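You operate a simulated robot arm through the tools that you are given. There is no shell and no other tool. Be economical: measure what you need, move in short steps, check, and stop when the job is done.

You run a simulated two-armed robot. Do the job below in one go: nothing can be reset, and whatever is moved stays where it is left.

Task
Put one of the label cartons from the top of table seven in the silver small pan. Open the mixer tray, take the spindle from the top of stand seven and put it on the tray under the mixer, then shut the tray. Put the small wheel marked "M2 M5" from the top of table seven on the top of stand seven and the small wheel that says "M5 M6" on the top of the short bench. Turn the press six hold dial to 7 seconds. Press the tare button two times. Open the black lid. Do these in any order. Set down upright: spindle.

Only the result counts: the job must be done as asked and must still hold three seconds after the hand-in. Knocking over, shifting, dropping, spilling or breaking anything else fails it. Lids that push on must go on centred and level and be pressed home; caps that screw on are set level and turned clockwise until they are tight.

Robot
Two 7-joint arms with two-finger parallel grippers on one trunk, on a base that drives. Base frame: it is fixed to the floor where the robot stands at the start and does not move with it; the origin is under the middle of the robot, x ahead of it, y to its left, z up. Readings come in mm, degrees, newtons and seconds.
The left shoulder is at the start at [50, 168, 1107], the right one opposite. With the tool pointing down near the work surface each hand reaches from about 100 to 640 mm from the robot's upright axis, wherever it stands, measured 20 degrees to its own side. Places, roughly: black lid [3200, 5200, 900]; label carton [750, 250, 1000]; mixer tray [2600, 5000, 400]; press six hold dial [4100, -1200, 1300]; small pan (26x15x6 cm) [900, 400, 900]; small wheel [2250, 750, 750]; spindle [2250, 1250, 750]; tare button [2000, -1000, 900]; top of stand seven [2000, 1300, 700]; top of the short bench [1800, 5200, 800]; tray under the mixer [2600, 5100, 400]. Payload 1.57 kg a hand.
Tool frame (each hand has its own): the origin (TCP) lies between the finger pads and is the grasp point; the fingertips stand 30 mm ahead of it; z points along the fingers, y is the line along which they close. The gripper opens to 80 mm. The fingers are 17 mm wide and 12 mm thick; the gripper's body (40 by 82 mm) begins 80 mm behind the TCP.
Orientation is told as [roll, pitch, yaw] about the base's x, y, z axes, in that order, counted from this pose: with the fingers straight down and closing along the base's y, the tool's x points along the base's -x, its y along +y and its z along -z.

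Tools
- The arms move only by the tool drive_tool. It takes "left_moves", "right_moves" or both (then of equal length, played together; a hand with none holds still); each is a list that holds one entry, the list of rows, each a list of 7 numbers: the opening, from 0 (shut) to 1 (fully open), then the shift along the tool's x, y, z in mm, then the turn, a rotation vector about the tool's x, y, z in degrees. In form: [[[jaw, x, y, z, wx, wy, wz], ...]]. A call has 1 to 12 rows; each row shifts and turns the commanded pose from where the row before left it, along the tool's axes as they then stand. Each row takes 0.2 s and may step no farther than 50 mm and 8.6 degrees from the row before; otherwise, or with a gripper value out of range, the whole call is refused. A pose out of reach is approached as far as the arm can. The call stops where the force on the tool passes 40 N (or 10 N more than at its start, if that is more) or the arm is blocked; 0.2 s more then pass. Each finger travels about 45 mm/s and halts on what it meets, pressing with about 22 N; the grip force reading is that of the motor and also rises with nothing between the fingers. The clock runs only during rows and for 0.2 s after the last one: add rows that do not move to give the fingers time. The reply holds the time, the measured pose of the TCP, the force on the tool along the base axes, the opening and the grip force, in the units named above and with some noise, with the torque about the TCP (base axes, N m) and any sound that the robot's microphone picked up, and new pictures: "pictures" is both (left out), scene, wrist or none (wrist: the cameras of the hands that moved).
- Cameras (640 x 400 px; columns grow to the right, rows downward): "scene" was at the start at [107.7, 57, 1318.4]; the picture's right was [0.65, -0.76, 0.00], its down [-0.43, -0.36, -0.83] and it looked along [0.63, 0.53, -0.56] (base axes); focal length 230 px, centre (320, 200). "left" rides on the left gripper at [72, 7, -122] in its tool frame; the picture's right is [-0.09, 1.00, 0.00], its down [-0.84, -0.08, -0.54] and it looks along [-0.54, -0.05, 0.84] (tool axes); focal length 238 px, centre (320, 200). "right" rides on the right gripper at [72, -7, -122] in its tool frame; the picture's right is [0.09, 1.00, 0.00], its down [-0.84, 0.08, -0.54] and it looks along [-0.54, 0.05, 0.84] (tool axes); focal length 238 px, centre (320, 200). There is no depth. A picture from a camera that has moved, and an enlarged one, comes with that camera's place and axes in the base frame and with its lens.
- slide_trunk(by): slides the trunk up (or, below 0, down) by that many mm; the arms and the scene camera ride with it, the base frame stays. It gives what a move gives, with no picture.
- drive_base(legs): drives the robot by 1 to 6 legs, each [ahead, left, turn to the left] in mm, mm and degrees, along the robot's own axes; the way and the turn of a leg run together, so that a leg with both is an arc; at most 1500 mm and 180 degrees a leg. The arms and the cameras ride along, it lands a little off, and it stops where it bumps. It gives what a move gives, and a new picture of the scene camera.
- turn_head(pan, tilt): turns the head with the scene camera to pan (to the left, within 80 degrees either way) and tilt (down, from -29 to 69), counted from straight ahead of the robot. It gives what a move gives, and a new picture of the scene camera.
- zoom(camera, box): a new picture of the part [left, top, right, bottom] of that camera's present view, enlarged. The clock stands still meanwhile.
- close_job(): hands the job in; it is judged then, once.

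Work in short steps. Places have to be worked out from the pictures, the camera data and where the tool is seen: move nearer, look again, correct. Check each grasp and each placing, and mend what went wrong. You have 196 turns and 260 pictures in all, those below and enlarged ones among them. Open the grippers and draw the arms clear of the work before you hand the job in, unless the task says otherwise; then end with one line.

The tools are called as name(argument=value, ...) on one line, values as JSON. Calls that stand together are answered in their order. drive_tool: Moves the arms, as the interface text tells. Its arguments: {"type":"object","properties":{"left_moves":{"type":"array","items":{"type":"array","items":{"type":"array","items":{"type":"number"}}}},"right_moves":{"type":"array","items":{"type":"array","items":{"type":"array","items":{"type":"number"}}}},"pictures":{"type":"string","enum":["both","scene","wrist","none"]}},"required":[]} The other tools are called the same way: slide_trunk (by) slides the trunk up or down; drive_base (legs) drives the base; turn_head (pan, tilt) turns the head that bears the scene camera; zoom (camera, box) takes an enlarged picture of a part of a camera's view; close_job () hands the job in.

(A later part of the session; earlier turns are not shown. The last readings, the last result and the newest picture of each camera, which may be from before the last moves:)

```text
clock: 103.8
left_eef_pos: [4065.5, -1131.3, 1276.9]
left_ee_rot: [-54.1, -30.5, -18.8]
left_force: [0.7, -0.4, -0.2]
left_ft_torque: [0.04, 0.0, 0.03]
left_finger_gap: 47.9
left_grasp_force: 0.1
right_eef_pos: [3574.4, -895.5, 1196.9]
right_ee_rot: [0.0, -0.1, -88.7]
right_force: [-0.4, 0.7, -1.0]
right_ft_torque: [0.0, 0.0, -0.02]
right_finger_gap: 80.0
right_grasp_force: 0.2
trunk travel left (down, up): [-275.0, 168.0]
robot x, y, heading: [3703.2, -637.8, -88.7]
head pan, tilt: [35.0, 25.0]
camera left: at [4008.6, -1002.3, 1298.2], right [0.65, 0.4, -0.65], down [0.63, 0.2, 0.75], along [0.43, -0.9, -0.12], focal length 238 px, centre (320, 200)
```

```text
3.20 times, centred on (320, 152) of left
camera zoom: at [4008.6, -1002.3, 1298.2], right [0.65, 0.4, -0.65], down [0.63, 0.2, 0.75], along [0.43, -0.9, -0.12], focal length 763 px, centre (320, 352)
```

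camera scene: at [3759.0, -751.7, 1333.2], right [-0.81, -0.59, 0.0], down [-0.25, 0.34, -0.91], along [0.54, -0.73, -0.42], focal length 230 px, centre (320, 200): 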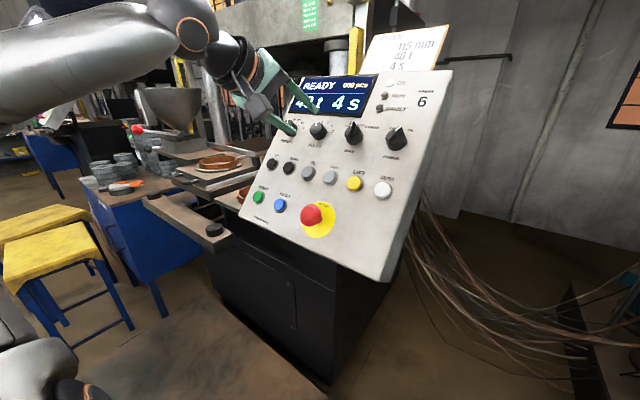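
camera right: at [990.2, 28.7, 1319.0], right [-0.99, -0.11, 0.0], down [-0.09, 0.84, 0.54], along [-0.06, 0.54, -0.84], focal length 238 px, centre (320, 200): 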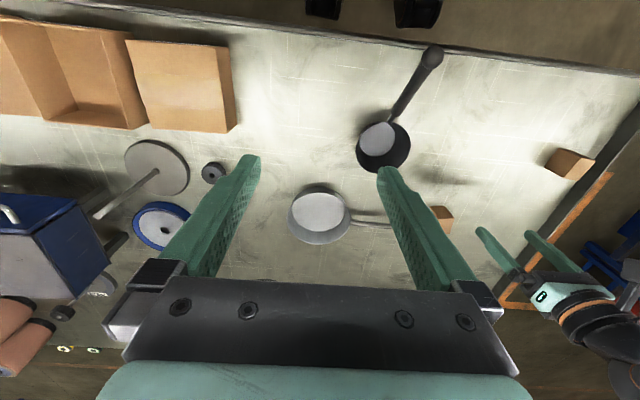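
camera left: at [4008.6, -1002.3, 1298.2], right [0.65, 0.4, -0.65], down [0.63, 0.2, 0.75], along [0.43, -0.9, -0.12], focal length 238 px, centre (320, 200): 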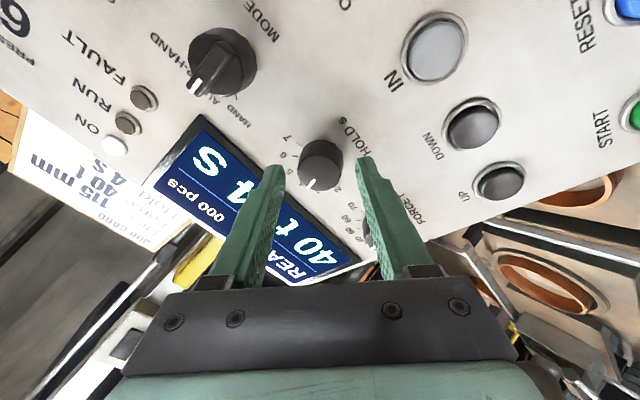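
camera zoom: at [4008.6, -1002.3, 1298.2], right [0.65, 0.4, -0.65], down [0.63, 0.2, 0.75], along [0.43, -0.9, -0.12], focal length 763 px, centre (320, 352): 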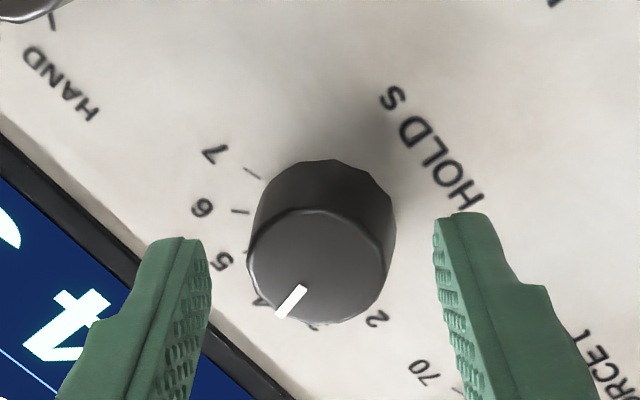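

The fingertips are level with the knob face and centred. I advance 15 mm and close on the knob.

drive_tool(left_moves=[[[0.6, -2, 0, 8, 0, 0, 0], [0.6, 0, 0, 7, 0, 0, 0], [0.6, 0, 0, 0, 0, 0, 0], [0, 0, 0, 0, 0, 0, 0], [0, 0, 0, 0, 0, 0, 0], [0, 0, 0, 0, 0, 0, 0], [0, 0, 0, 0, 0, 0, 0]]], pictures="wrist")

```text
clock: 105.4
left_eef_pos: [4067.7, -1144.1, 1269.6]
left_ee_rot: [-54.2, -30.5, -18.8]
left_force: [-1.2, -5.5, 6.5]
left_ft_torque: [0.19, -0.01, -0.03]
left_finger_gap: 33.9
left_grasp_force: 41.3
right_eef_pos: [3572.7, -895.2, 1196.9]
right_ee_rot: [0.0, -0.1, -88.6]
right_force: [-0.5, -0.1, 0.5]
right_ft_torque: [0.0, -0.05, 0.04]
right_finger_gap: 80.0
right_grasp_force: 0.1
trunk travel left (down, up): [-275.0, 168.0]
robot x, y, heading: [3704.4, -637.3, -88.7]
head pan, tilt: [35.0, 25.0]
camera left: at [4010.7, -1015.6, 1291.3], right [0.65, 0.39, -0.65], down [0.63, 0.2, 0.75], along [0.43, -0.9, -0.11], focal length 238 px, centre (320, 200)
```

left: 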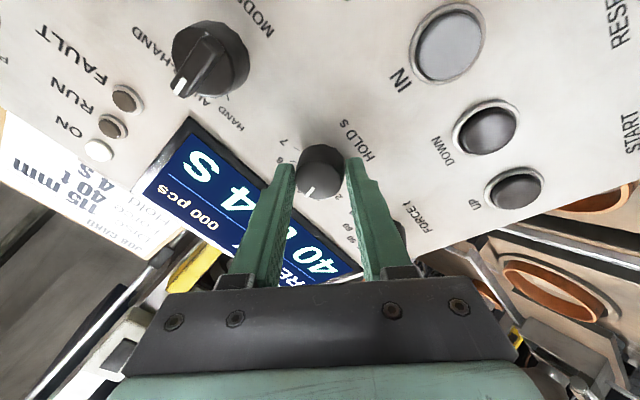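

The knob is gripped with a gap of 34 mm. I turn it clockwise by about 36° and check the display.

drive_tool(left_moves=[[[0, 0, 0, 0, 0, 0, 7.2], [0, 0, 0, 0, 0, 0, 7.2], [0, 0, 0, 0, 0, 0, 7.2], [0, 0, 0, 0, 0, 0, 7.2], [0, 0, 0, 0, 0, 0, 7.2], [0, 0, 0, 0, 0, 0, 0]]], pictures="wrist")

```text
clock: 106.8
left_eef_pos: [4069.4, -1144.2, 1269.5]
left_ee_rot: [-27.7, -55.2, -56.1]
left_force: [0.5, 1.7, 4.7]
left_ft_torque: [-0.11, 0.07, -0.06]
left_finger_gap: 32.4
left_grasp_force: 41.3
right_eef_pos: [3572.8, -893.1, 1196.6]
right_ee_rot: [0.0, -0.1, -88.6]
right_force: [0.9, 0.3, 0.1]
right_ft_torque: [0.02, 0.02, 0.0]
right_finger_gap: 80.3
right_grasp_force: 0.2
trunk travel left (down, up): [-275.0, 168.0]
robot x, y, heading: [3707.9, -641.0, -88.6]
head pan, tilt: [35.0, 25.0]
camera left: at [4049.5, -1002.6, 1271.4], right [0.97, 0.13, -0.19], down [0.18, 0.06, 0.98], along [0.14, -0.99, 0.03], focal length 238 px, centre (320, 200)
```

left: 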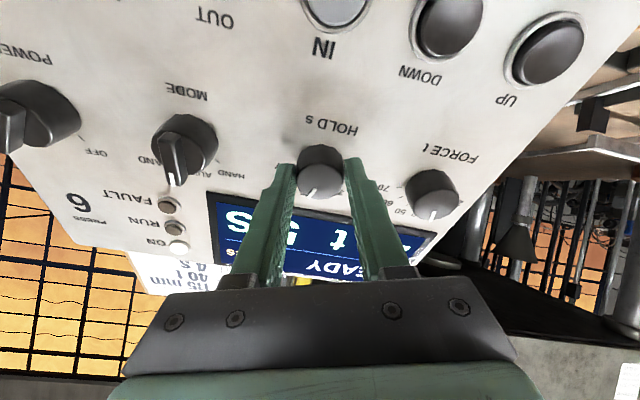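

The display seems to read 5. I turn two more steps (72°) to reach 7.

drive_tool(left_moves=[[[0, 0, 0, 0, 0, 0, 7.2], [0, 0, 0, 0, 0, 0, 7.2], [0, 0, 0, 0, 0, 0, 7.2], [0, 0, 0, 0, 0, 0, 7.2], [0, 0, 0, 0, 0, 0, 7.2], [0, 0, 0, 0, 0, 0, 7.2], [0, 0, 0, 0, 0, 0, 7.2], [0, 0, 0, 0, 0, 0, 7.2], [0, 0, 0, 0, 0, 0, 7.2], [0, 0, 0, 0, 0, 0, 7.2], [0, 0, 0, 0, 0, 0, 0]]], pictures="both")

zoom(camera="scene", box=[270, 60, 430, 160])

```text
clock: 109.2
left_eef_pos: [4072.0, -1142.3, 1270.0]
left_ee_rot: [54.2, -30.5, -158.4]
left_force: [9.0, 2.5, 6.6]
left_ft_torque: [0.35, 0.58, 0.28]
left_finger_gap: 34.1
left_grasp_force: 41.7
right_eef_pos: [3575.0, -894.3, 1197.7]
right_ee_rot: [-0.1, -0.1, -88.6]
right_force: [0.4, 0.2, 0.4]
right_ft_torque: [0.01, -0.02, 0.02]
right_finger_gap: 79.7
right_grasp_force: 0.2
trunk travel left (down, up): [-275.0, 168.0]
robot x, y, heading: [3702.3, -636.1, -88.4]
head pan, tilt: [35.0, 25.0]
camera scene: at [3760.2, -750.8, 1333.2], right [-0.81, -0.59, 0.0], down [-0.25, 0.34, -0.91], along [0.54, -0.73, -0.42], focal length 230 px, centre (320, 200)
camera left: at [4130.0, -1017.4, 1300.4], right [0.52, -0.42, 0.74], down [-0.73, 0.23, 0.64], along [-0.44, -0.88, -0.19], focal length 238 px, centre (320, 200)
```

scene: 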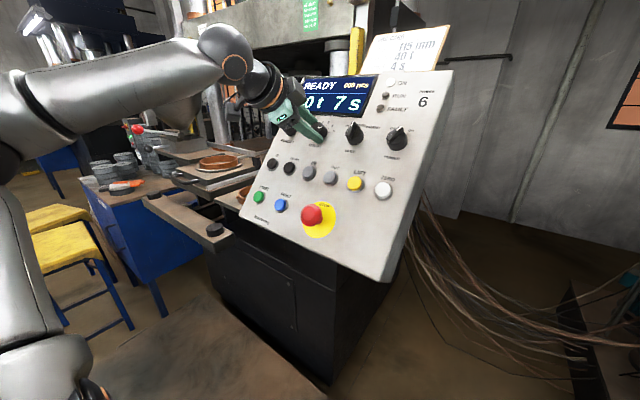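
left: 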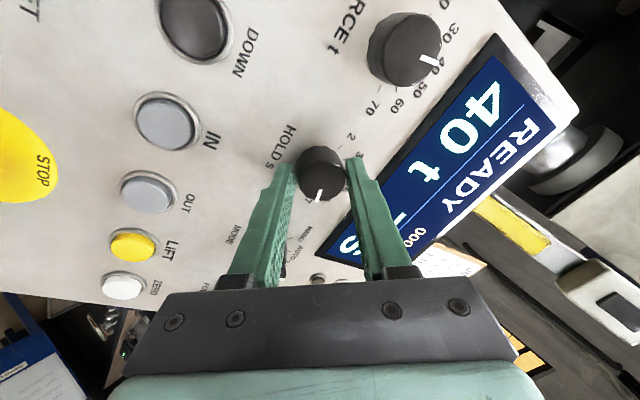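

```text
4.00 times, centred on (350, 110) of scene
camera zoom: at [3760.2, -750.8, 1333.2], right [-0.81, -0.59, 0.0], down [-0.25, 0.34, -0.91], along [0.54, -0.73, -0.42], focal length 921 px, centre (200, 560)
```

zoom: 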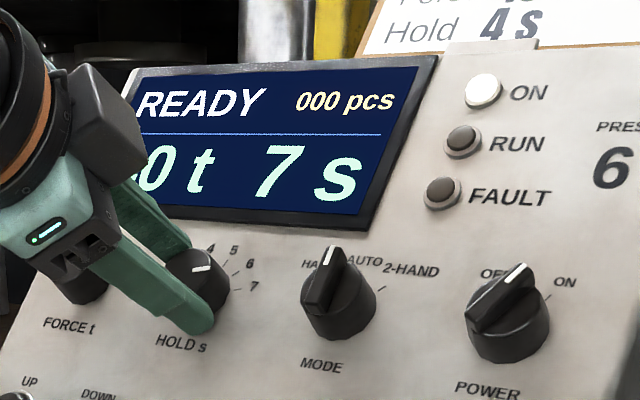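

The display reads 7 s. I open the fingers and back straight off the panel.

drive_tool(left_moves=[[[0.6, 0, 0, 0, 0, 0, 0], [0.6, 0, 0, 0, 0, 0, 0], [0.6, 0, 0, 0, 0, 0, 0], [0.6, 0, 0, -20, 0, 0, 0], [0.6, 0, 0, -40, 0, 0, 0], [0.6, 0, 0, -40, 0, 0, 0], [0.6, 0, 0, -40, 0, 0, 0], [0.6, 0, 0, 0, 0, 0, -8.5], [0.6, 0, 0, 0, 0, 0, -8.5], [0.6, 0, 0, 0, 0, 0, -8.5], [0.6, 0, 0, 0, 0, 0, -8.5], [0.6, 0, 0, 0, 0, 0, -8.5]]], pictures="scene")

zoom(camera="scene", box=[270, 60, 430, 160])

```text
clock: 111.8
left_eef_pos: [4067.1, -1024.1, 1340.5]
left_ee_rot: [18.5, -57.8, -110.1]
left_force: [-0.6, -0.9, 0.9]
left_ft_torque: [0.0, -0.01, 0.0]
left_finger_gap: 48.1
left_grasp_force: 0.0
right_eef_pos: [3573.8, -895.6, 1197.1]
right_ee_rot: [0.1, -0.1, -88.6]
right_force: [-0.4, 0.7, 0.1]
right_ft_torque: [-0.02, 0.01, -0.01]
right_finger_gap: 80.1
right_grasp_force: 0.0
trunk travel left (down, up): [-275.0, 168.0]
robot x, y, heading: [3705.7, -641.7, -88.6]
head pan, tilt: [35.0, 25.0]
camera scene: at [3758.9, -751.8, 1333.1], right [-0.81, -0.59, 0.0], down [-0.25, 0.34, -0.91], along [0.54, -0.73, -0.42], focal length 230 px, centre (320, 200)
```

scene: 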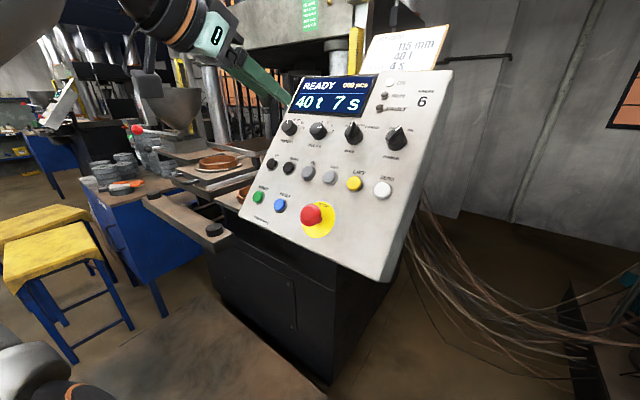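

```text
4.00 times, centred on (350, 110) of scene
camera zoom: at [3758.9, -751.8, 1333.1], right [-0.81, -0.59, 0.0], down [-0.25, 0.34, -0.91], along [0.54, -0.73, -0.42], focal length 921 px, centre (200, 560)
```

zoom: 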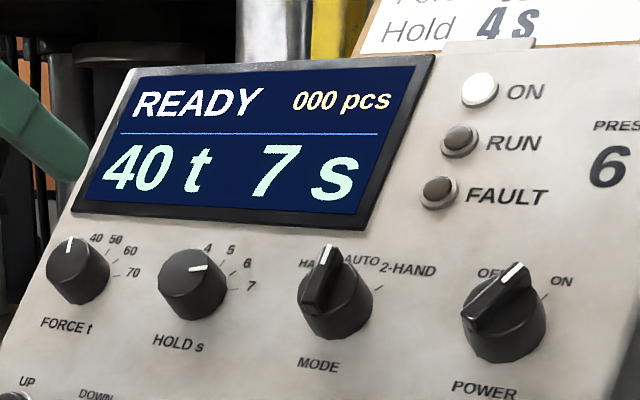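

The dial holds 7 s and force is unchanged. I bring the left hand back to fingers-down while pulling away.

drive_tool(left_moves=[[[0.6, 0, 0, 0, 0, 0, -8.5], [0.6, 0, 0, 0, 0, 0, -3], [0.6, 22, 0, -38, 0, 0, 0], [0.6, 22, 0, -38, 0, 0, 0], [0.6, 0, -30, 0, 0, 8.5, 0], [0.6, 0, -30, 0, 0, 8.5, 0], [0.6, 0, -30, 0, 0, 8.5, 0], [0.6, 0, -30, 0, 0, 8.5, 0], [0.6, 0, -30, 0, 0, 8.5, 0], [0.6, 0, 0, 0, 0, 8.5, 0], [0.6, 0, 0, 0, 0, 8.5, 0], [0.6, 0, 0, 0, 0, 0, 0]]], pictures="none")

drive_tool(left_moves=[[[0.6, 20, 0, 40, 0, 0, 0], [0.6, 20, 0, 40, 0, 0, 0], [0.6, 10, 0, 40, 0, 0, 0], [0.6, 0, 0, 40, 0, 0, 0], [0.6, 0, 0, 40, 0, 0, 0], [0.6, 0, 0, 20, 0, 0, 0], [0.6, 0, 0, 0, 0, 0, 0]]], pictures="scene")

```text
clock: 114.4
left_eef_pos: [3926.8, -926.3, 1284.7]
left_ee_rot: [-0.2, -0.2, -88.8]
left_force: [-1.1, 0.6, -0.3]
left_ft_torque: [-0.01, -0.01, 0.0]
left_finger_gap: 47.9
left_grasp_force: 0.1
left hand out of reach, approached as far as the arm can: row 10, 11
right_eef_pos: [3573.3, -894.8, 1198.1]
right_ee_rot: [0.0, -0.1, -88.6]
right_force: [0.0, 1.1, 0.4]
right_ft_torque: [0.03, 0.02, 0.0]
right_finger_gap: 80.1
right_grasp_force: 0.1
trunk travel left (down, up): [-275.0, 168.0]
robot x, y, heading: [3702.6, -640.9, -88.6]
head pan, tilt: [35.0, 25.0]
```

```text
clock: 116.0
left_eef_pos: [3925.5, -877.0, 1066.9]
left_ee_rot: [-0.1, -0.2, -88.6]
left_force: [0.9, -0.4, -1.2]
left_ft_torque: [0.01, 0.03, 0.0]
left_finger_gap: 48.0
left_grasp_force: 0.1
right_eef_pos: [3574.2, -895.3, 1196.5]
right_ee_rot: [0.0, -0.2, -88.6]
right_force: [0.0, 0.1, -0.9]
right_ft_torque: [0.03, 0.03, 0.02]
right_finger_gap: 80.0
right_grasp_force: 0.0
trunk travel left (down, up): [-275.0, 168.0]
robot x, y, heading: [3700.8, -639.2, -89.0]
head pan, tilt: [35.0, 25.0]
camera scene: at [3759.0, -751.8, 1333.1], right [-0.81, -0.59, 0.0], down [-0.25, 0.34, -0.91], along [0.54, -0.73, -0.42], focal length 230 px, centre (320, 200)
```

scene: 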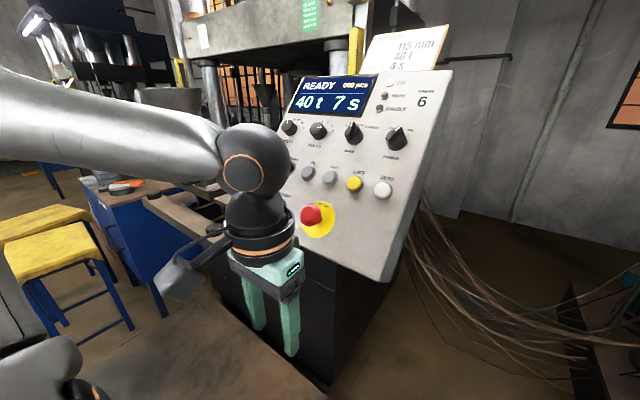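

Next the small wheels. I back away, turn to face −x and drive to the right-hand end of table seven.

drive_base(legs=[[-200, 0, 0], [0, 0, -91], [850, 0, 0], [0, -1200, 0]])

turn_head(pan=0, tilt=35)

```text
clock: 136.0
left_eef_pos: [2569.1, 517.9, 1066.9]
left_ee_rot: [0.0, -0.1, -177.9]
left_force: [0.3, -0.8, 0.3]
left_ft_torque: [-0.01, 0.03, -0.02]
left_finger_gap: 47.9
left_grasp_force: 0.0
right_eef_pos: [2546.4, 869.8, 1196.6]
right_ee_rot: [0.1, -0.1, -177.9]
right_force: [0.1, -0.3, -1.0]
right_ft_torque: [-0.01, 0.02, -0.03]
right_finger_gap: 79.9
right_grasp_force: 0.0
trunk travel left (down, up): [-275.0, 168.0]
robot x, y, heading: [2804.4, 745.0, -177.9]
head pan, tilt: [35.0, 25.0]
camera scene: at [2693.1, 685.4, 1333.1], right [-0.6, 0.8, 0.0], down [0.34, 0.25, -0.91], along [-0.72, -0.55, -0.42], focal length 230 px, centre (320, 200)
```

scene: 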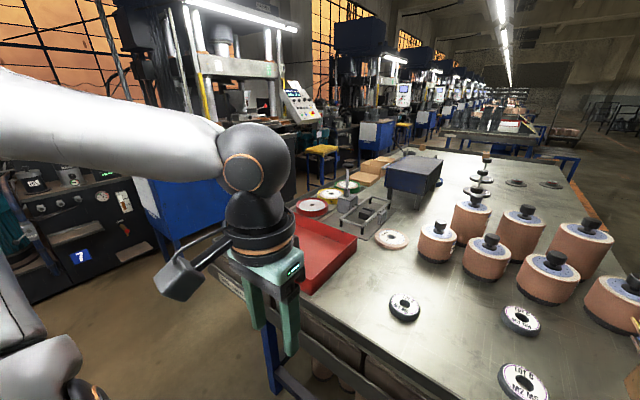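

```text
clock: 137.0
left_eef_pos: [2570.1, 516.8, 1067.8]
left_ee_rot: [-0.2, 0.0, -177.9]
left_force: [0.3, 0.1, -0.2]
left_ft_torque: [0.0, 0.02, 0.01]
left_finger_gap: 48.0
left_grasp_force: 0.0
right_eef_pos: [2546.0, 868.2, 1197.4]
right_ee_rot: [0.0, -0.1, -177.9]
right_force: [-0.7, -0.5, 0.6]
right_ft_torque: [0.03, 0.0, 0.0]
right_finger_gap: 79.9
right_grasp_force: 0.1
trunk travel left (down, up): [-275.0, 168.0]
robot x, y, heading: [2808.4, 746.0, -177.8]
head pan, tilt: [0.0, 35.0]
camera scene: at [2678.6, 737.7, 1317.4], right [-0.04, 1.0, 0.0], down [0.57, 0.02, -0.82], along [-0.82, -0.03, -0.57], focal length 230 px, centre (320, 200)
```

scene: 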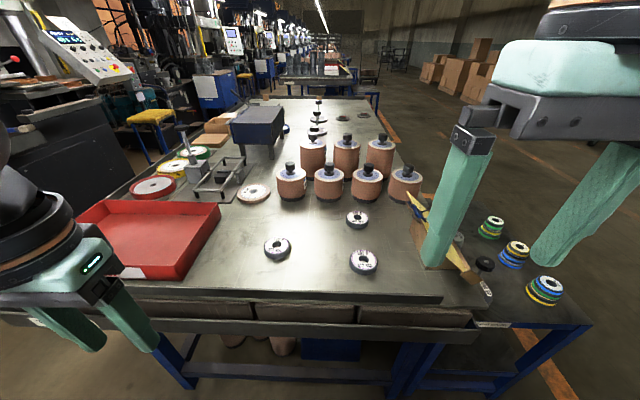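

I see three small wheels, and beside the table a lower stand with ring stacks and a black-knobbed spindle. I zoom in to read the markings.

zoom(camera="scene", box=[250, 195, 400, 285])

zoom(camera="scene", box=[390, 180, 600, 330])

```text
4.27 times, centred on (325, 240) of scene
camera zoom: at [2678.6, 737.7, 1317.4], right [-0.04, 1.0, 0.0], down [0.57, 0.02, -0.82], along [-0.82, -0.03, -0.57], focal length 983 px, centre (299, 29)
```

zoom: 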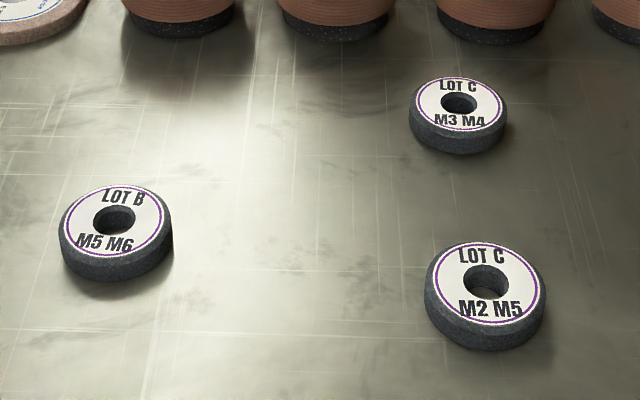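

```text
2.67 times, centred on (495, 255) of scene
camera zoom: at [2678.6, 737.7, 1317.4], right [-0.04, 1.0, 0.0], down [0.57, 0.02, -0.82], along [-0.82, -0.03, -0.57], focal length 614 px, centre (-147, 53)
```

zoom: 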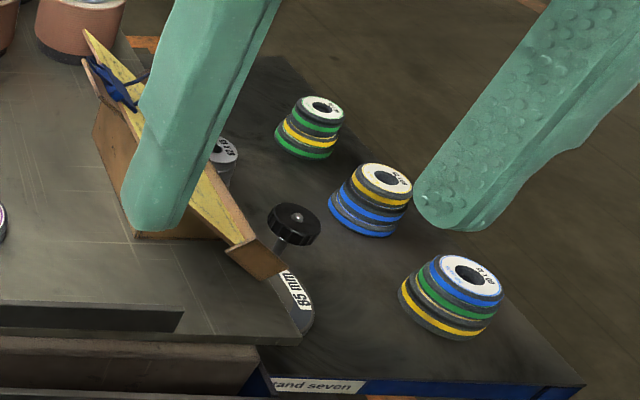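

The left wheel is "M5 M6" near (2258,612) and the near-right one is "M2 M5" near (2298,829). I drive 140 mm closer and bring both hands above their wheels.

drive_base(legs=[[140, 0, 0]])

```text
clock: 138.3
left_eef_pos: [2429.8, 512.6, 1066.8]
left_ee_rot: [-0.1, -0.1, -177.9]
left_force: [-0.4, -0.3, 0.1]
left_ft_torque: [-0.02, -0.03, 0.01]
left_finger_gap: 47.9
left_grasp_force: 0.0
right_eef_pos: [2407.6, 863.7, 1197.5]
right_ee_rot: [0.0, -0.1, -177.9]
right_force: [-0.5, 0.3, -0.5]
right_ft_torque: [0.01, -0.05, -0.02]
right_finger_gap: 79.8
right_grasp_force: 0.0
trunk travel left (down, up): [-275.0, 168.0]
robot x, y, heading: [2668.5, 735.4, -177.9]
head pan, tilt: [0.0, 35.0]
camera scene: at [2538.5, 732.6, 1317.3], right [-0.04, 1.0, 0.0], down [0.57, 0.02, -0.82], along [-0.82, -0.03, -0.57], focal length 230 px, centre (320, 200)
```

scene: 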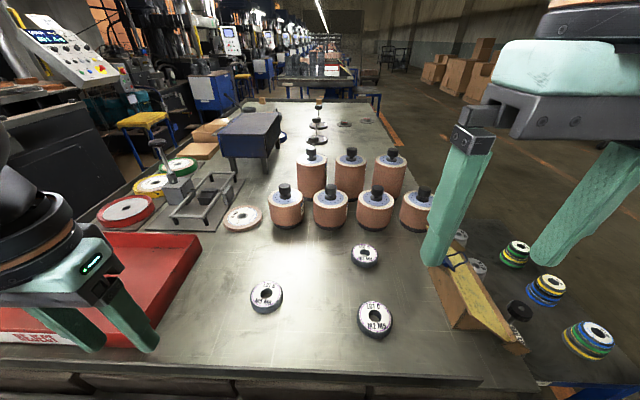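

Refined: M2M5 is at about (2306,827) and M5M6 at about (2268,613), with tops near 888. I move both hands above them, open.

drive_tool(left_moves=[[[1, -20, -13.3, 12, 0, 0, 0], [1, -20, -13.3, 12, 0, 0, 0], [1, -20, -13.3, 12, 0, 0, 0], [1, -20, -13.3, 12, 0, 0, 0], [1, -20, -13.3, 12, 0, 0, 0], [1, -20, -13.3, 12, 0, 0, 0], [1, -20, -13.3, 12, 0, 0, 0], [1, -18, -13, 12, 0, 0, 0], [1, 0, 0, 0, 0, 0, 0]]], right_moves=[[[1, -13, 4, 28, 0, 0, 0], [1, -13, 4, 28, 0, 0, 0], [1, -13, 4, 28, 0, 0, 0], [1, -13, 4, 28, 0, 0, 0], [1, -13, 4, 28, 0, 0, 0], [1, -13, 4, 28, 0, 0, 0], [1, -13, 4, 28, 0, 0, 0], [1, -12, 5, 28, 0, 0, 0], [1, 0, 0, 0, 0, 0, 0]]], pictures="wrist")

```text
clock: 140.3
left_eef_pos: [2270.0, 607.9, 971.1]
left_ee_rot: [-0.2, -0.2, -177.8]
left_force: [0.6, 0.7, -0.5]
left_ft_torque: [0.03, -0.02, -0.01]
left_finger_gap: 80.1
left_grasp_force: 0.1
left hand out of reach, approached as far as the arm can: row 8
right_eef_pos: [2303.9, 827.4, 971.8]
right_ee_rot: [0.0, -0.1, -177.9]
right_force: [0.0, -0.1, 1.0]
right_ft_torque: [0.01, -0.01, 0.0]
right_finger_gap: 79.9
right_grasp_force: 0.0
trunk travel left (down, up): [-275.0, 168.0]
robot x, y, heading: [2668.4, 740.7, -177.9]
head pan, tilt: [0.0, 35.0]
camera right: at [2376.7, 837.1, 1094.5], right [0.13, -0.99, 0.0], down [-0.83, -0.11, 0.54], along [-0.54, -0.07, -0.84], focal length 238 px, centre (320, 200)
camera left: at [2343.0, 603.6, 1095.0], right [-0.05, -1.0, 0.0], down [-0.84, 0.04, 0.55], along [-0.54, 0.03, -0.84], focal length 238 px, centre (320, 200)
```

right: 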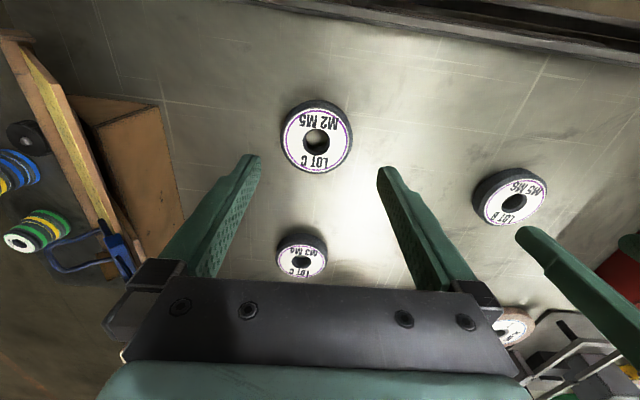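
left: 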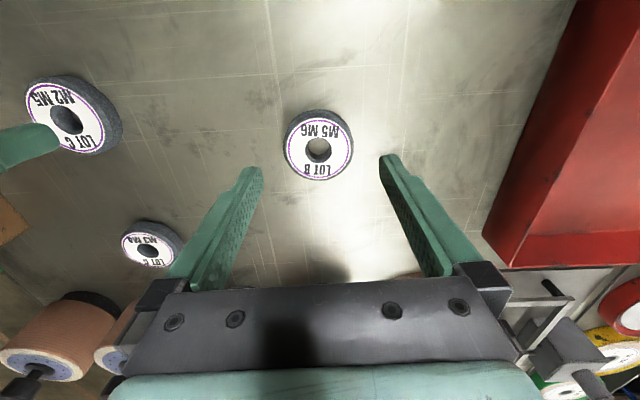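

Both hands are nearly centred. I correct by a few mm and come down to just above the wheels.

drive_tool(left_moves=[[[1, -4, -1, 23, 0, 0, 0], [1, 0, 0, 23, 0, 0, 0], [1, 0, 0, 0, 0, 0, 0]]], right_moves=[[[1, 0, -3, 23, 0, 0, 0], [1, 0, 0, 23, 0, 0, 0], [1, 0, 0, 0, 0, 0, 0]]], pictures="wrist")

```text
clock: 141.1
left_eef_pos: [2270.5, 600.6, 927.2]
left_ee_rot: [-0.1, -0.2, -177.8]
left_force: [0.3, 0.6, 0.5]
left_ft_torque: [-0.03, 0.0, -0.02]
left_finger_gap: 80.0
left_grasp_force: 0.0
left hand out of reach, approached as far as the arm can: row 1, 2
right_eef_pos: [2304.0, 831.2, 925.5]
right_ee_rot: [0.1, -0.1, -177.7]
right_force: [-0.3, 1.3, 0.3]
right_ft_torque: [0.0, 0.0, 0.02]
right_finger_gap: 80.3
right_grasp_force: 0.1
trunk travel left (down, up): [-275.0, 168.0]
robot x, y, heading: [2667.4, 733.7, -177.8]
head pan, tilt: [0.0, 35.0]
camera right: at [2378.0, 840.7, 1048.1], right [0.13, -0.99, 0.0], down [-0.83, -0.11, 0.54], along [-0.54, -0.07, -0.84], focal length 238 px, centre (320, 200)
camera left: at [2342.9, 595.7, 1050.3], right [-0.06, -1.0, 0.0], down [-0.84, 0.05, 0.55], along [-0.54, 0.03, -0.84], focal length 238 px, centre (320, 200)
```

right: 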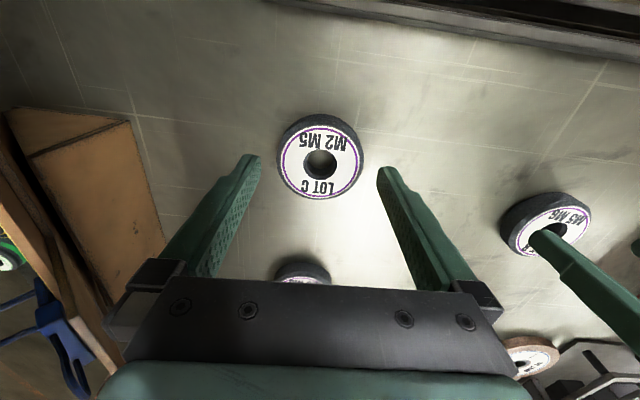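
left: 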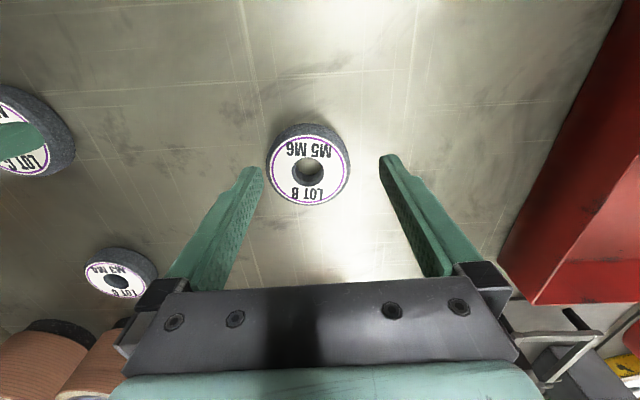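

The right hand is aligned; the left is limited by reach, so I lift it for now. I lower the right hand around M2M5 and close.

drive_tool(right_moves=[[[1, 3, 0, 12, 0, 0, 0], [1, 0, 0, 11, 0, 0, 0], [1, 0, 0, 0, 0, 0, 0], [0, 0, 0, 0, 0, 0, 0], [0, 0, 0, 0, 0, 0, 0], [0, 0, 0, 0, 0, 0, 0]]], left_moves=[[[1, 0, 0, -30, 0, 0, 0], [1, 0, 0, 0, 0, 0, 0], [1, 0, 0, 0, 0, 0, 0], [1, 0, 0, 0, 0, 0, 0], [1, 0, 0, 0, 0, 0, 0], [1, 0, 0, 0, 0, 0, 0]]], pictures="wrist")

```text
clock: 142.5
left_eef_pos: [2270.4, 599.6, 957.3]
left_ee_rot: [0.0, -0.1, -177.9]
left_force: [0.3, 0.1, 0.4]
left_ft_torque: [0.01, -0.01, 0.04]
left_finger_gap: 80.1
left_grasp_force: 0.0
right_eef_pos: [2306.7, 830.7, 903.2]
right_ee_rot: [0.1, -0.1, -177.9]
right_force: [0.4, 0.0, -0.2]
right_ft_torque: [-0.03, -0.01, -0.01]
right_finger_gap: 67.2
right_grasp_force: 21.9
trunk travel left (down, up): [-275.0, 168.0]
robot x, y, heading: [2667.2, 737.9, -178.1]
head pan, tilt: [0.0, 35.0]
camera right: at [2381.0, 840.9, 1025.8], right [0.13, -0.99, 0.0], down [-0.83, -0.11, 0.54], along [-0.54, -0.07, -0.84], focal length 238 px, centre (320, 200)
camera left: at [2342.4, 595.3, 1079.7], right [-0.06, -1.0, 0.0], down [-0.84, 0.05, 0.54], along [-0.54, 0.03, -0.84], focal length 238 px, centre (320, 200)
```

right: 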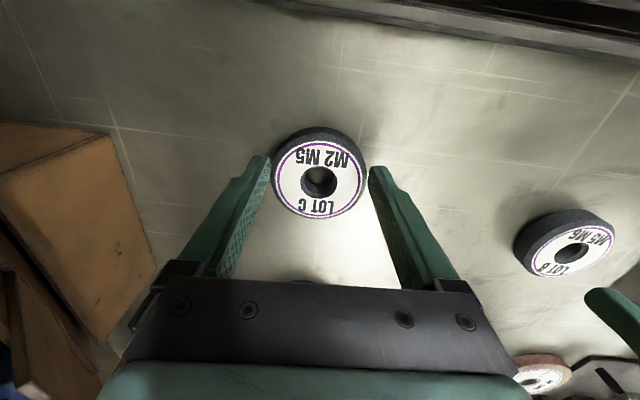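
left: 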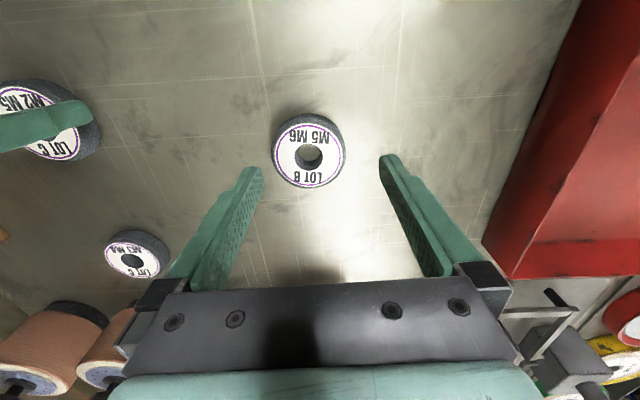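

The grip holds at 67 mm, about the wheel's diameter. I lift it and check.

drive_tool(right_moves=[[[0, 0, 0, -30, 0, 0, 0], [0, 0, 0, -40, 0, 0, 0], [0, 0, 0, -40, 0, 0, 0], [0, 0, 0, 0, 0, 0, 0]]], pictures="wrist")

```text
clock: 143.5
left_eef_pos: [2270.0, 599.7, 956.7]
left_ee_rot: [0.0, 0.0, -177.9]
left_force: [-0.4, 0.1, 0.7]
left_ft_torque: [0.05, -0.01, 0.01]
left_finger_gap: 80.1
left_grasp_force: 0.1
right_eef_pos: [2307.7, 828.9, 1013.0]
right_ee_rot: [0.1, -0.1, -177.8]
right_force: [-0.2, 1.3, -2.2]
right_ft_torque: [-0.02, 0.0, -0.02]
right_finger_gap: 67.0
right_grasp_force: 21.6
trunk travel left (down, up): [-275.0, 168.0]
robot x, y, heading: [2666.4, 735.8, -177.9]
head pan, tilt: [0.0, 35.0]
camera right: at [2381.9, 839.4, 1135.2], right [0.13, -0.99, 0.0], down [-0.83, -0.11, 0.54], along [-0.54, -0.07, -0.84], focal length 238 px, centre (320, 200)
```

right: 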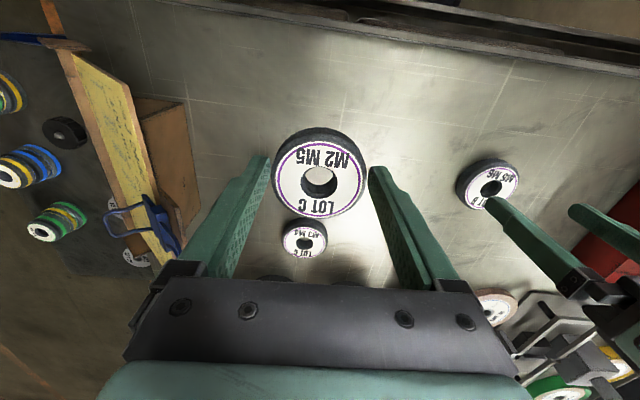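

M2M5 is held. I raise the right hand, raise the left, and shift the base 85 mm to the right so M5M6 comes into the left hand's reach.

drive_tool(right_moves=[[[0, 20, 0, -45, 0, 0, 0], [0, 20, 0, -45, 0, 0, 0], [0, 0, 0, 0, 0, 0, 0]]], left_moves=[[[1, 0, 0, -30, 0, 0, 0], [1, 0, 0, 0, 0, 0, 0], [1, 0, 0, 0, 0, 0, 0]]], pictures="none")

drive_base(legs=[[0, -85, 0]])

drive_tool(left_moves=[[[1, -2, 38, 15, 0, 0, 0], [1, -2, 37, 15, 0, 0, 0], [1, 0, 0, 0, 0, 0, 0]]], pictures="wrist")

```text
clock: 144.3
left_eef_pos: [2270.3, 601.1, 987.2]
left_ee_rot: [0.0, -0.1, -177.8]
left_force: [-0.3, 0.4, 0.0]
left_ft_torque: [0.0, 0.03, -0.05]
left_finger_gap: 80.0
left_grasp_force: 0.1
right_eef_pos: [2349.8, 834.0, 1104.2]
right_ee_rot: [0.1, -0.1, -178.0]
right_force: [0.7, -0.8, -1.2]
right_ft_torque: [-0.04, -0.01, 0.0]
right_finger_gap: 67.3
right_grasp_force: 21.7
trunk travel left (down, up): [-275.0, 168.0]
robot x, y, heading: [2667.6, 737.1, -178.1]
head pan, tilt: [0.0, 35.0]
```

```text
clock: 145.7
left_eef_pos: [2266.8, 684.7, 987.6]
left_ee_rot: [0.0, -0.1, -178.0]
left_force: [-0.5, 0.8, -0.5]
left_ft_torque: [0.0, 0.0, -0.02]
left_finger_gap: 80.1
left_grasp_force: 0.0
right_eef_pos: [2345.1, 918.8, 1103.7]
right_ee_rot: [0.0, -0.1, -177.8]
right_force: [0.4, -0.6, -1.6]
right_ft_torque: [-0.02, -0.04, -0.02]
right_finger_gap: 67.2
right_grasp_force: 22.0
trunk travel left (down, up): [-275.0, 168.0]
robot x, y, heading: [2667.9, 822.0, -177.9]
head pan, tilt: [0.0, 35.0]
camera scene: at [2536.0, 818.0, 1317.4], right [-0.04, 1.0, 0.0], down [0.57, 0.02, -0.82], along [-0.82, -0.03, -0.57], focal length 230 px, centre (320, 200)
```

scene: 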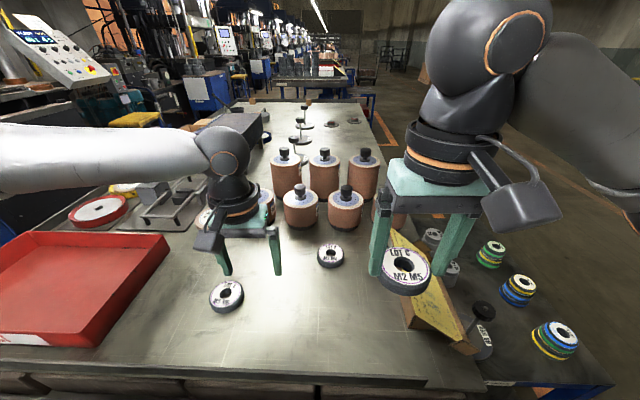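

```text
clock: 146.5
left_eef_pos: [2265.6, 607.3, 957.3]
left_ee_rot: [0.0, -0.1, -177.8]
left_force: [-0.9, 0.6, 0.3]
left_ft_torque: [0.01, -0.04, -0.01]
left_finger_gap: 80.2
left_grasp_force: 0.1
right_eef_pos: [2346.7, 919.7, 1103.5]
right_ee_rot: [0.0, -0.2, -177.7]
right_force: [-0.4, 0.2, -1.4]
right_ft_torque: [0.02, -0.02, 0.01]
right_finger_gap: 67.5
right_grasp_force: 22.0
trunk travel left (down, up): [-275.0, 168.0]
robot x, y, heading: [2666.8, 820.9, -177.9]
head pan, tilt: [0.0, 35.0]
camera left: at [2337.3, 602.9, 1079.8], right [-0.06, -1.0, 0.0], down [-0.84, 0.05, 0.54], along [-0.54, 0.03, -0.84], focal length 238 px, centre (320, 200)
```

left: 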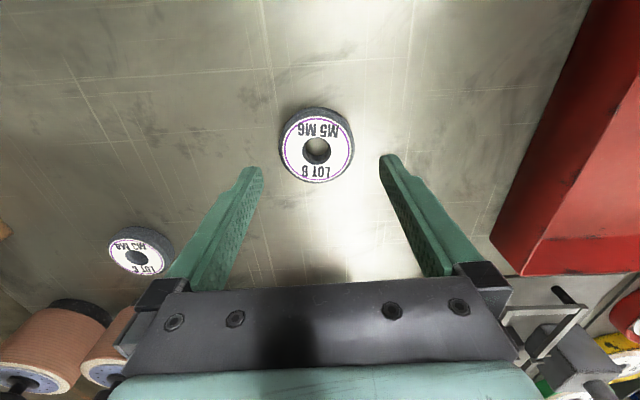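

Within reach now, with an offset of about 2 mm. I correct and descend just above the wheel.

drive_tool(left_moves=[[[1, -2, -2, 16, 0, 0, 0], [1, 0, 0, 16, 0, 0, 0], [1, 0, 0, 0, 0, 0, 0]]], pictures="wrist")

```text
clock: 147.3
left_eef_pos: [2262.6, 610.1, 926.1]
left_ee_rot: [0.0, 0.0, -178.0]
left_force: [1.8, -0.3, -0.6]
left_ft_torque: [0.0, -0.02, -0.01]
left_finger_gap: 79.9
left_grasp_force: 0.1
right_eef_pos: [2344.9, 918.0, 1103.7]
right_ee_rot: [-0.1, -0.2, -177.8]
right_force: [0.0, 1.2, -0.1]
right_ft_torque: [0.01, -0.01, -0.01]
right_finger_gap: 67.3
right_grasp_force: 21.7
trunk travel left (down, up): [-275.0, 168.0]
robot x, y, heading: [2659.9, 822.1, -177.8]
head pan, tilt: [0.0, 35.0]
camera left: at [2334.5, 605.7, 1048.5], right [-0.06, -1.0, 0.0], down [-0.84, 0.05, 0.54], along [-0.54, 0.03, -0.84], focal length 238 px, centre (320, 200)
```

left: 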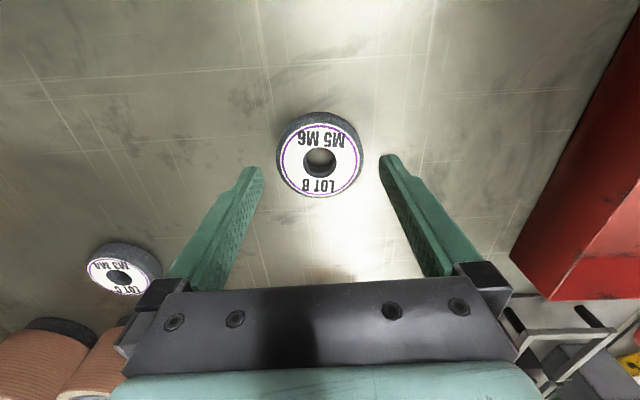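

Aligned. I lower, close and lift M5M6.

drive_tool(left_moves=[[[1, 3, 0, 12, 0, 0, 0], [1, 0, 0, 11, 0, 0, 0], [1, 0, 0, 0, 0, 0, 0], [0, 0, 0, 0, 0, 0, 0], [0, 0, 0, 0, 0, 0, 0], [0, 0, 0, 0, 0, 0, 0], [0, 0, 0, -30, 0, 0, 0], [0, 0, 0, -40, 0, 0, 0], [0, 0, 0, -40, 0, 0, 0], [0, 20, 0, -40, 0, 0, 0], [0, 0, 0, 0, 0, 0, 0]]], pictures="both")

```text
clock: 149.7
left_eef_pos: [2287.7, 615.7, 1053.0]
left_ee_rot: [0.0, -0.1, -177.9]
left_force: [-0.2, 1.1, -1.5]
left_ft_torque: [0.0, 0.0, -0.01]
left_finger_gap: 67.2
left_grasp_force: 22.2
right_eef_pos: [2345.8, 919.2, 1104.0]
right_ee_rot: [-0.1, -0.1, -177.9]
right_force: [-0.6, 0.2, -2.3]
right_ft_torque: [0.01, -0.03, 0.04]
right_finger_gap: 67.2
right_grasp_force: 21.6
trunk travel left (down, up): [-275.0, 168.0]
robot x, y, heading: [2662.1, 821.7, -177.9]
head pan, tilt: [0.0, 35.0]
camera scene: at [2535.7, 817.5, 1317.3], right [-0.04, 1.0, 0.0], down [0.57, 0.02, -0.82], along [-0.82, -0.03, -0.57], focal length 230 px, centre (320, 200)
camera left: at [2359.6, 611.1, 1175.3], right [-0.06, -1.0, 0.0], down [-0.84, 0.05, 0.54], along [-0.54, 0.03, -0.84], focal length 238 px, centre (320, 200)
```

scene: 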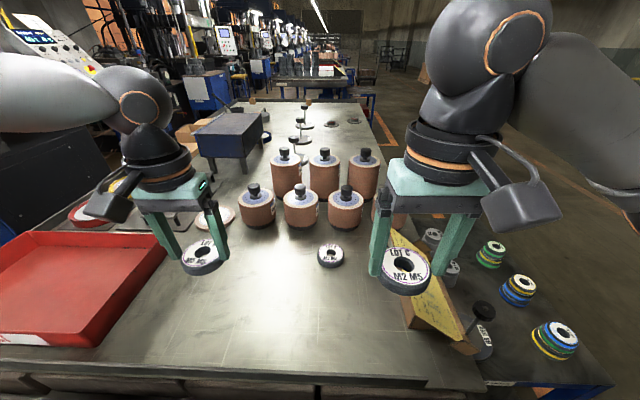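
left: 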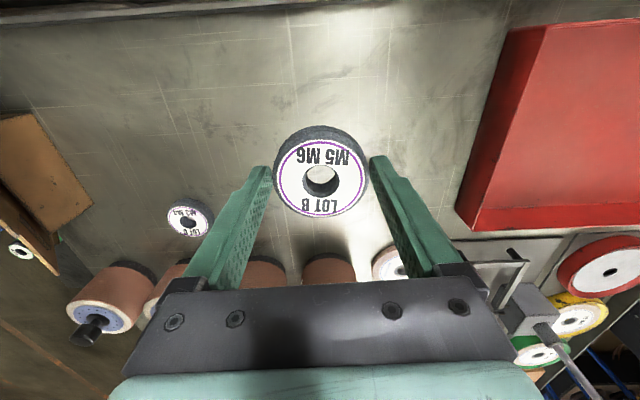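

Both wheels are held. I back up and move over to stand seven.

drive_base(legs=[[-120, 0, 0], [0, -420, 0]])

turn_head(pan=-5, tilt=45)

```text
clock: 154.8
left_eef_pos: [2393.0, 1036.3, 1053.0]
left_ee_rot: [0.0, -0.1, -177.9]
left_force: [0.5, 0.2, -0.7]
left_ft_torque: [-0.01, -0.03, 0.0]
left_finger_gap: 67.0
left_grasp_force: 22.1
right_eef_pos: [2450.9, 1339.4, 1104.9]
right_ee_rot: [-0.1, -0.2, -177.9]
right_force: [-1.1, 0.2, -1.3]
right_ft_torque: [0.04, -0.03, -0.03]
right_finger_gap: 67.6
right_grasp_force: 21.9
trunk travel left (down, up): [-275.0, 168.0]
robot x, y, heading: [2765.1, 1244.3, -178.1]
head pan, tilt: [0.0, 35.0]
camera scene: at [2640.8, 1238.2, 1317.3], right [-0.04, 1.0, 0.0], down [0.57, 0.02, -0.82], along [-0.82, -0.03, -0.57], focal length 230 px, centre (320, 200)
```

scene: 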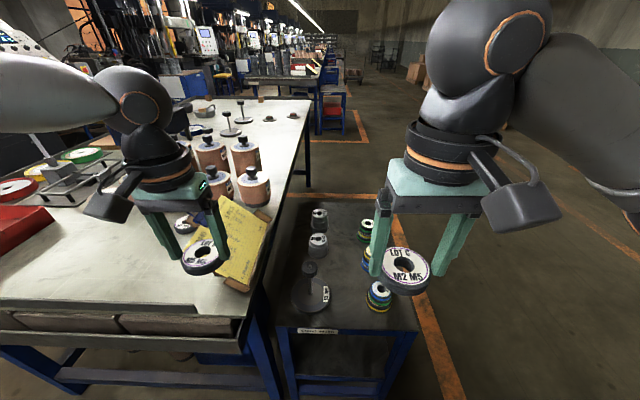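

```text
clock: 155.5
left_eef_pos: [2393.6, 1035.3, 1052.1]
left_ee_rot: [0.0, -0.2, -178.0]
left_force: [-0.4, 0.6, -1.9]
left_ft_torque: [0.0, -0.02, -0.02]
left_finger_gap: 66.9
left_grasp_force: 22.6
right_eef_pos: [2450.5, 1339.2, 1104.1]
right_ee_rot: [0.0, 0.0, -178.0]
right_force: [1.1, -0.2, -0.8]
right_ft_torque: [-0.04, -0.02, -0.02]
right_finger_gap: 67.1
right_grasp_force: 21.5
trunk travel left (down, up): [-275.0, 168.0]
robot x, y, heading: [2767.4, 1241.4, -177.8]
head pan, tilt: [-5.0, 45.0]
camera scene: at [2647.6, 1245.4, 1302.6], right [0.05, 1.0, 0.0], down [0.71, -0.04, -0.71], along [-0.71, 0.04, -0.71], focal length 230 px, centre (320, 200)
```

scene: 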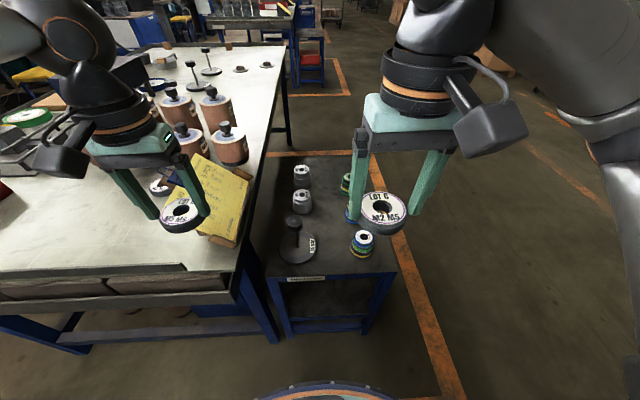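

zoom(camera="scene", box=[240, 145, 420, 285])

```text
2.86 times, centred on (330, 215) of scene
camera zoom: at [2647.6, 1245.4, 1302.6], right [0.05, 1.0, 0.0], down [0.71, -0.04, -0.71], along [-0.71, 0.04, -0.71], focal length 658 px, centre (291, 157)
```

zoom: 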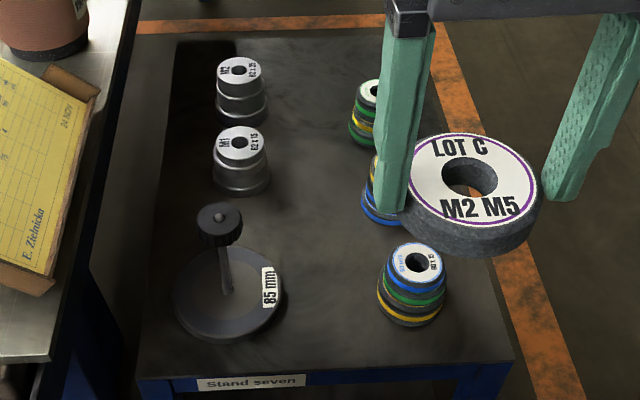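

Stand top is at about z 685, the spindle base near (2237,1198), and there is a free spot near (2170,1310). I retract and raise the left hand, then drive to where the right hand can reach.

drive_tool(left_moves=[[[0, 40, 0, -25, 0, 0, 0], [0, 40, 0, -25, 0, 0, 0], [0, 40, 0, -25, 0, 0, 0], [0, 0, 0, 0, 0, 0, 0]]], pictures="none")

drive_base(legs=[[110, 100, 0]])

```text
clock: 156.5
left_eef_pos: [2510.8, 1042.7, 1125.9]
left_ee_rot: [0.0, -0.2, -178.0]
left_force: [-0.9, -0.2, -1.5]
left_ft_torque: [0.01, -0.03, 0.03]
left_finger_gap: 67.0
left_grasp_force: 21.9
right_eef_pos: [2449.4, 1338.8, 1105.2]
right_ee_rot: [0.0, 0.0, -177.8]
right_force: [0.1, 0.5, -2.1]
right_ft_torque: [0.02, -0.03, -0.01]
right_finger_gap: 67.8
right_grasp_force: 22.0
trunk travel left (down, up): [-275.0, 168.0]
robot x, y, heading: [2770.1, 1242.0, -178.0]
head pan, tilt: [-5.0, 45.0]
```

```text
clock: 158.0
left_eef_pos: [2404.5, 940.1, 1125.3]
left_ee_rot: [-0.1, -0.2, -178.0]
left_force: [0.5, 0.1, -2.5]
left_ft_torque: [-0.01, -0.03, -0.02]
left_finger_gap: 67.0
left_grasp_force: 21.9
right_eef_pos: [2344.8, 1237.9, 1103.5]
right_ee_rot: [0.0, -0.2, -178.1]
right_force: [-0.3, -0.8, -1.8]
right_ft_torque: [0.0, -0.05, -0.04]
right_finger_gap: 67.3
right_grasp_force: 21.9
trunk travel left (down, up): [-275.0, 168.0]
robot x, y, heading: [2662.1, 1141.3, -178.1]
head pan, tilt: [-5.0, 45.0]
camera scene: at [2541.6, 1144.1, 1302.5], right [0.05, 1.0, 0.0], down [0.71, -0.04, -0.71], along [-0.71, 0.04, -0.71], focal length 230 px, centre (320, 200)
```

scene: 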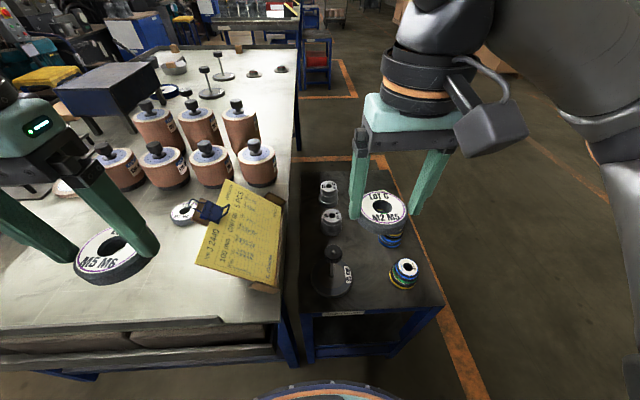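

I move the right hand to about 200 mm above the free spot and look.

drive_tool(right_moves=[[[0, -29, -13, 30, 0, 0, 0], [0, -29, -13, 30, 0, 0, 0], [0, -29, -13, 30, 0, 0, 0], [0, -29, -13, 30, 0, 0, 0], [0, -29, -13, 30, 0, 0, 0], [0, -27, -13, 30, 0, 0, 0], [0, 0, 0, 0, 0, 0, 0]]], pictures="both")

```text
clock: 159.6
left_eef_pos: [2404.2, 940.4, 1126.4]
left_ee_rot: [0.0, -0.1, -178.0]
left_force: [-0.4, -1.3, -1.6]
left_ft_torque: [0.01, 0.01, 0.03]
left_finger_gap: 67.0
left_grasp_force: 21.5
right_eef_pos: [2169.9, 1308.7, 923.9]
right_ee_rot: [0.0, -0.1, -177.9]
right_force: [0.1, -1.1, -1.8]
right_ft_torque: [0.0, 0.0, 0.0]
right_finger_gap: 67.3
right_grasp_force: 22.6
trunk travel left (down, up): [-275.0, 168.0]
robot x, y, heading: [2660.8, 1142.1, -178.2]
head pan, tilt: [-5.0, 45.0]
camera scene: at [2542.0, 1144.5, 1302.6], right [0.05, 1.0, 0.0], down [0.71, -0.04, -0.71], along [-0.71, 0.04, -0.71], focal length 230 px, centre (320, 200)
camera right: at [2244.1, 1319.9, 1045.8], right [0.13, -0.99, 0.0], down [-0.83, -0.11, 0.54], along [-0.54, -0.07, -0.84], focal length 238 px, centre (320, 200)
```

scene: 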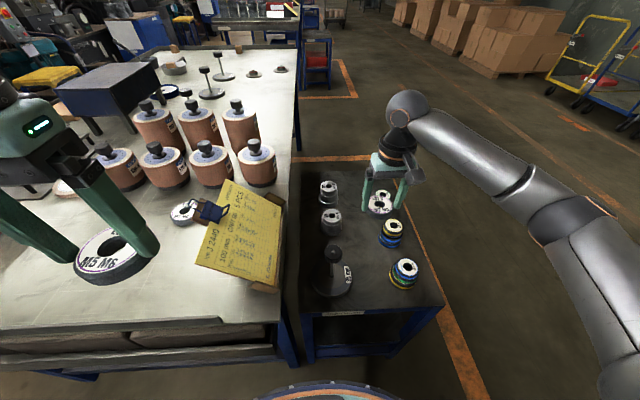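
right: 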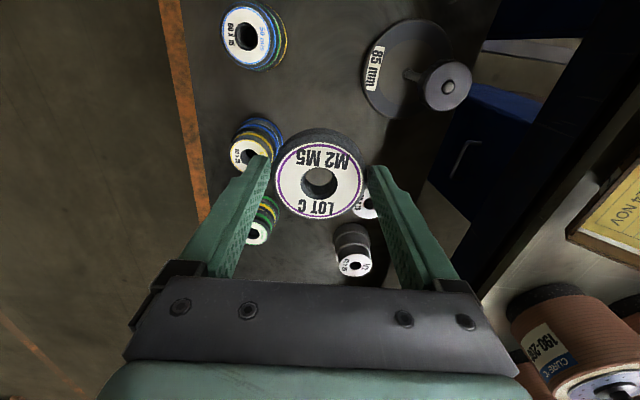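

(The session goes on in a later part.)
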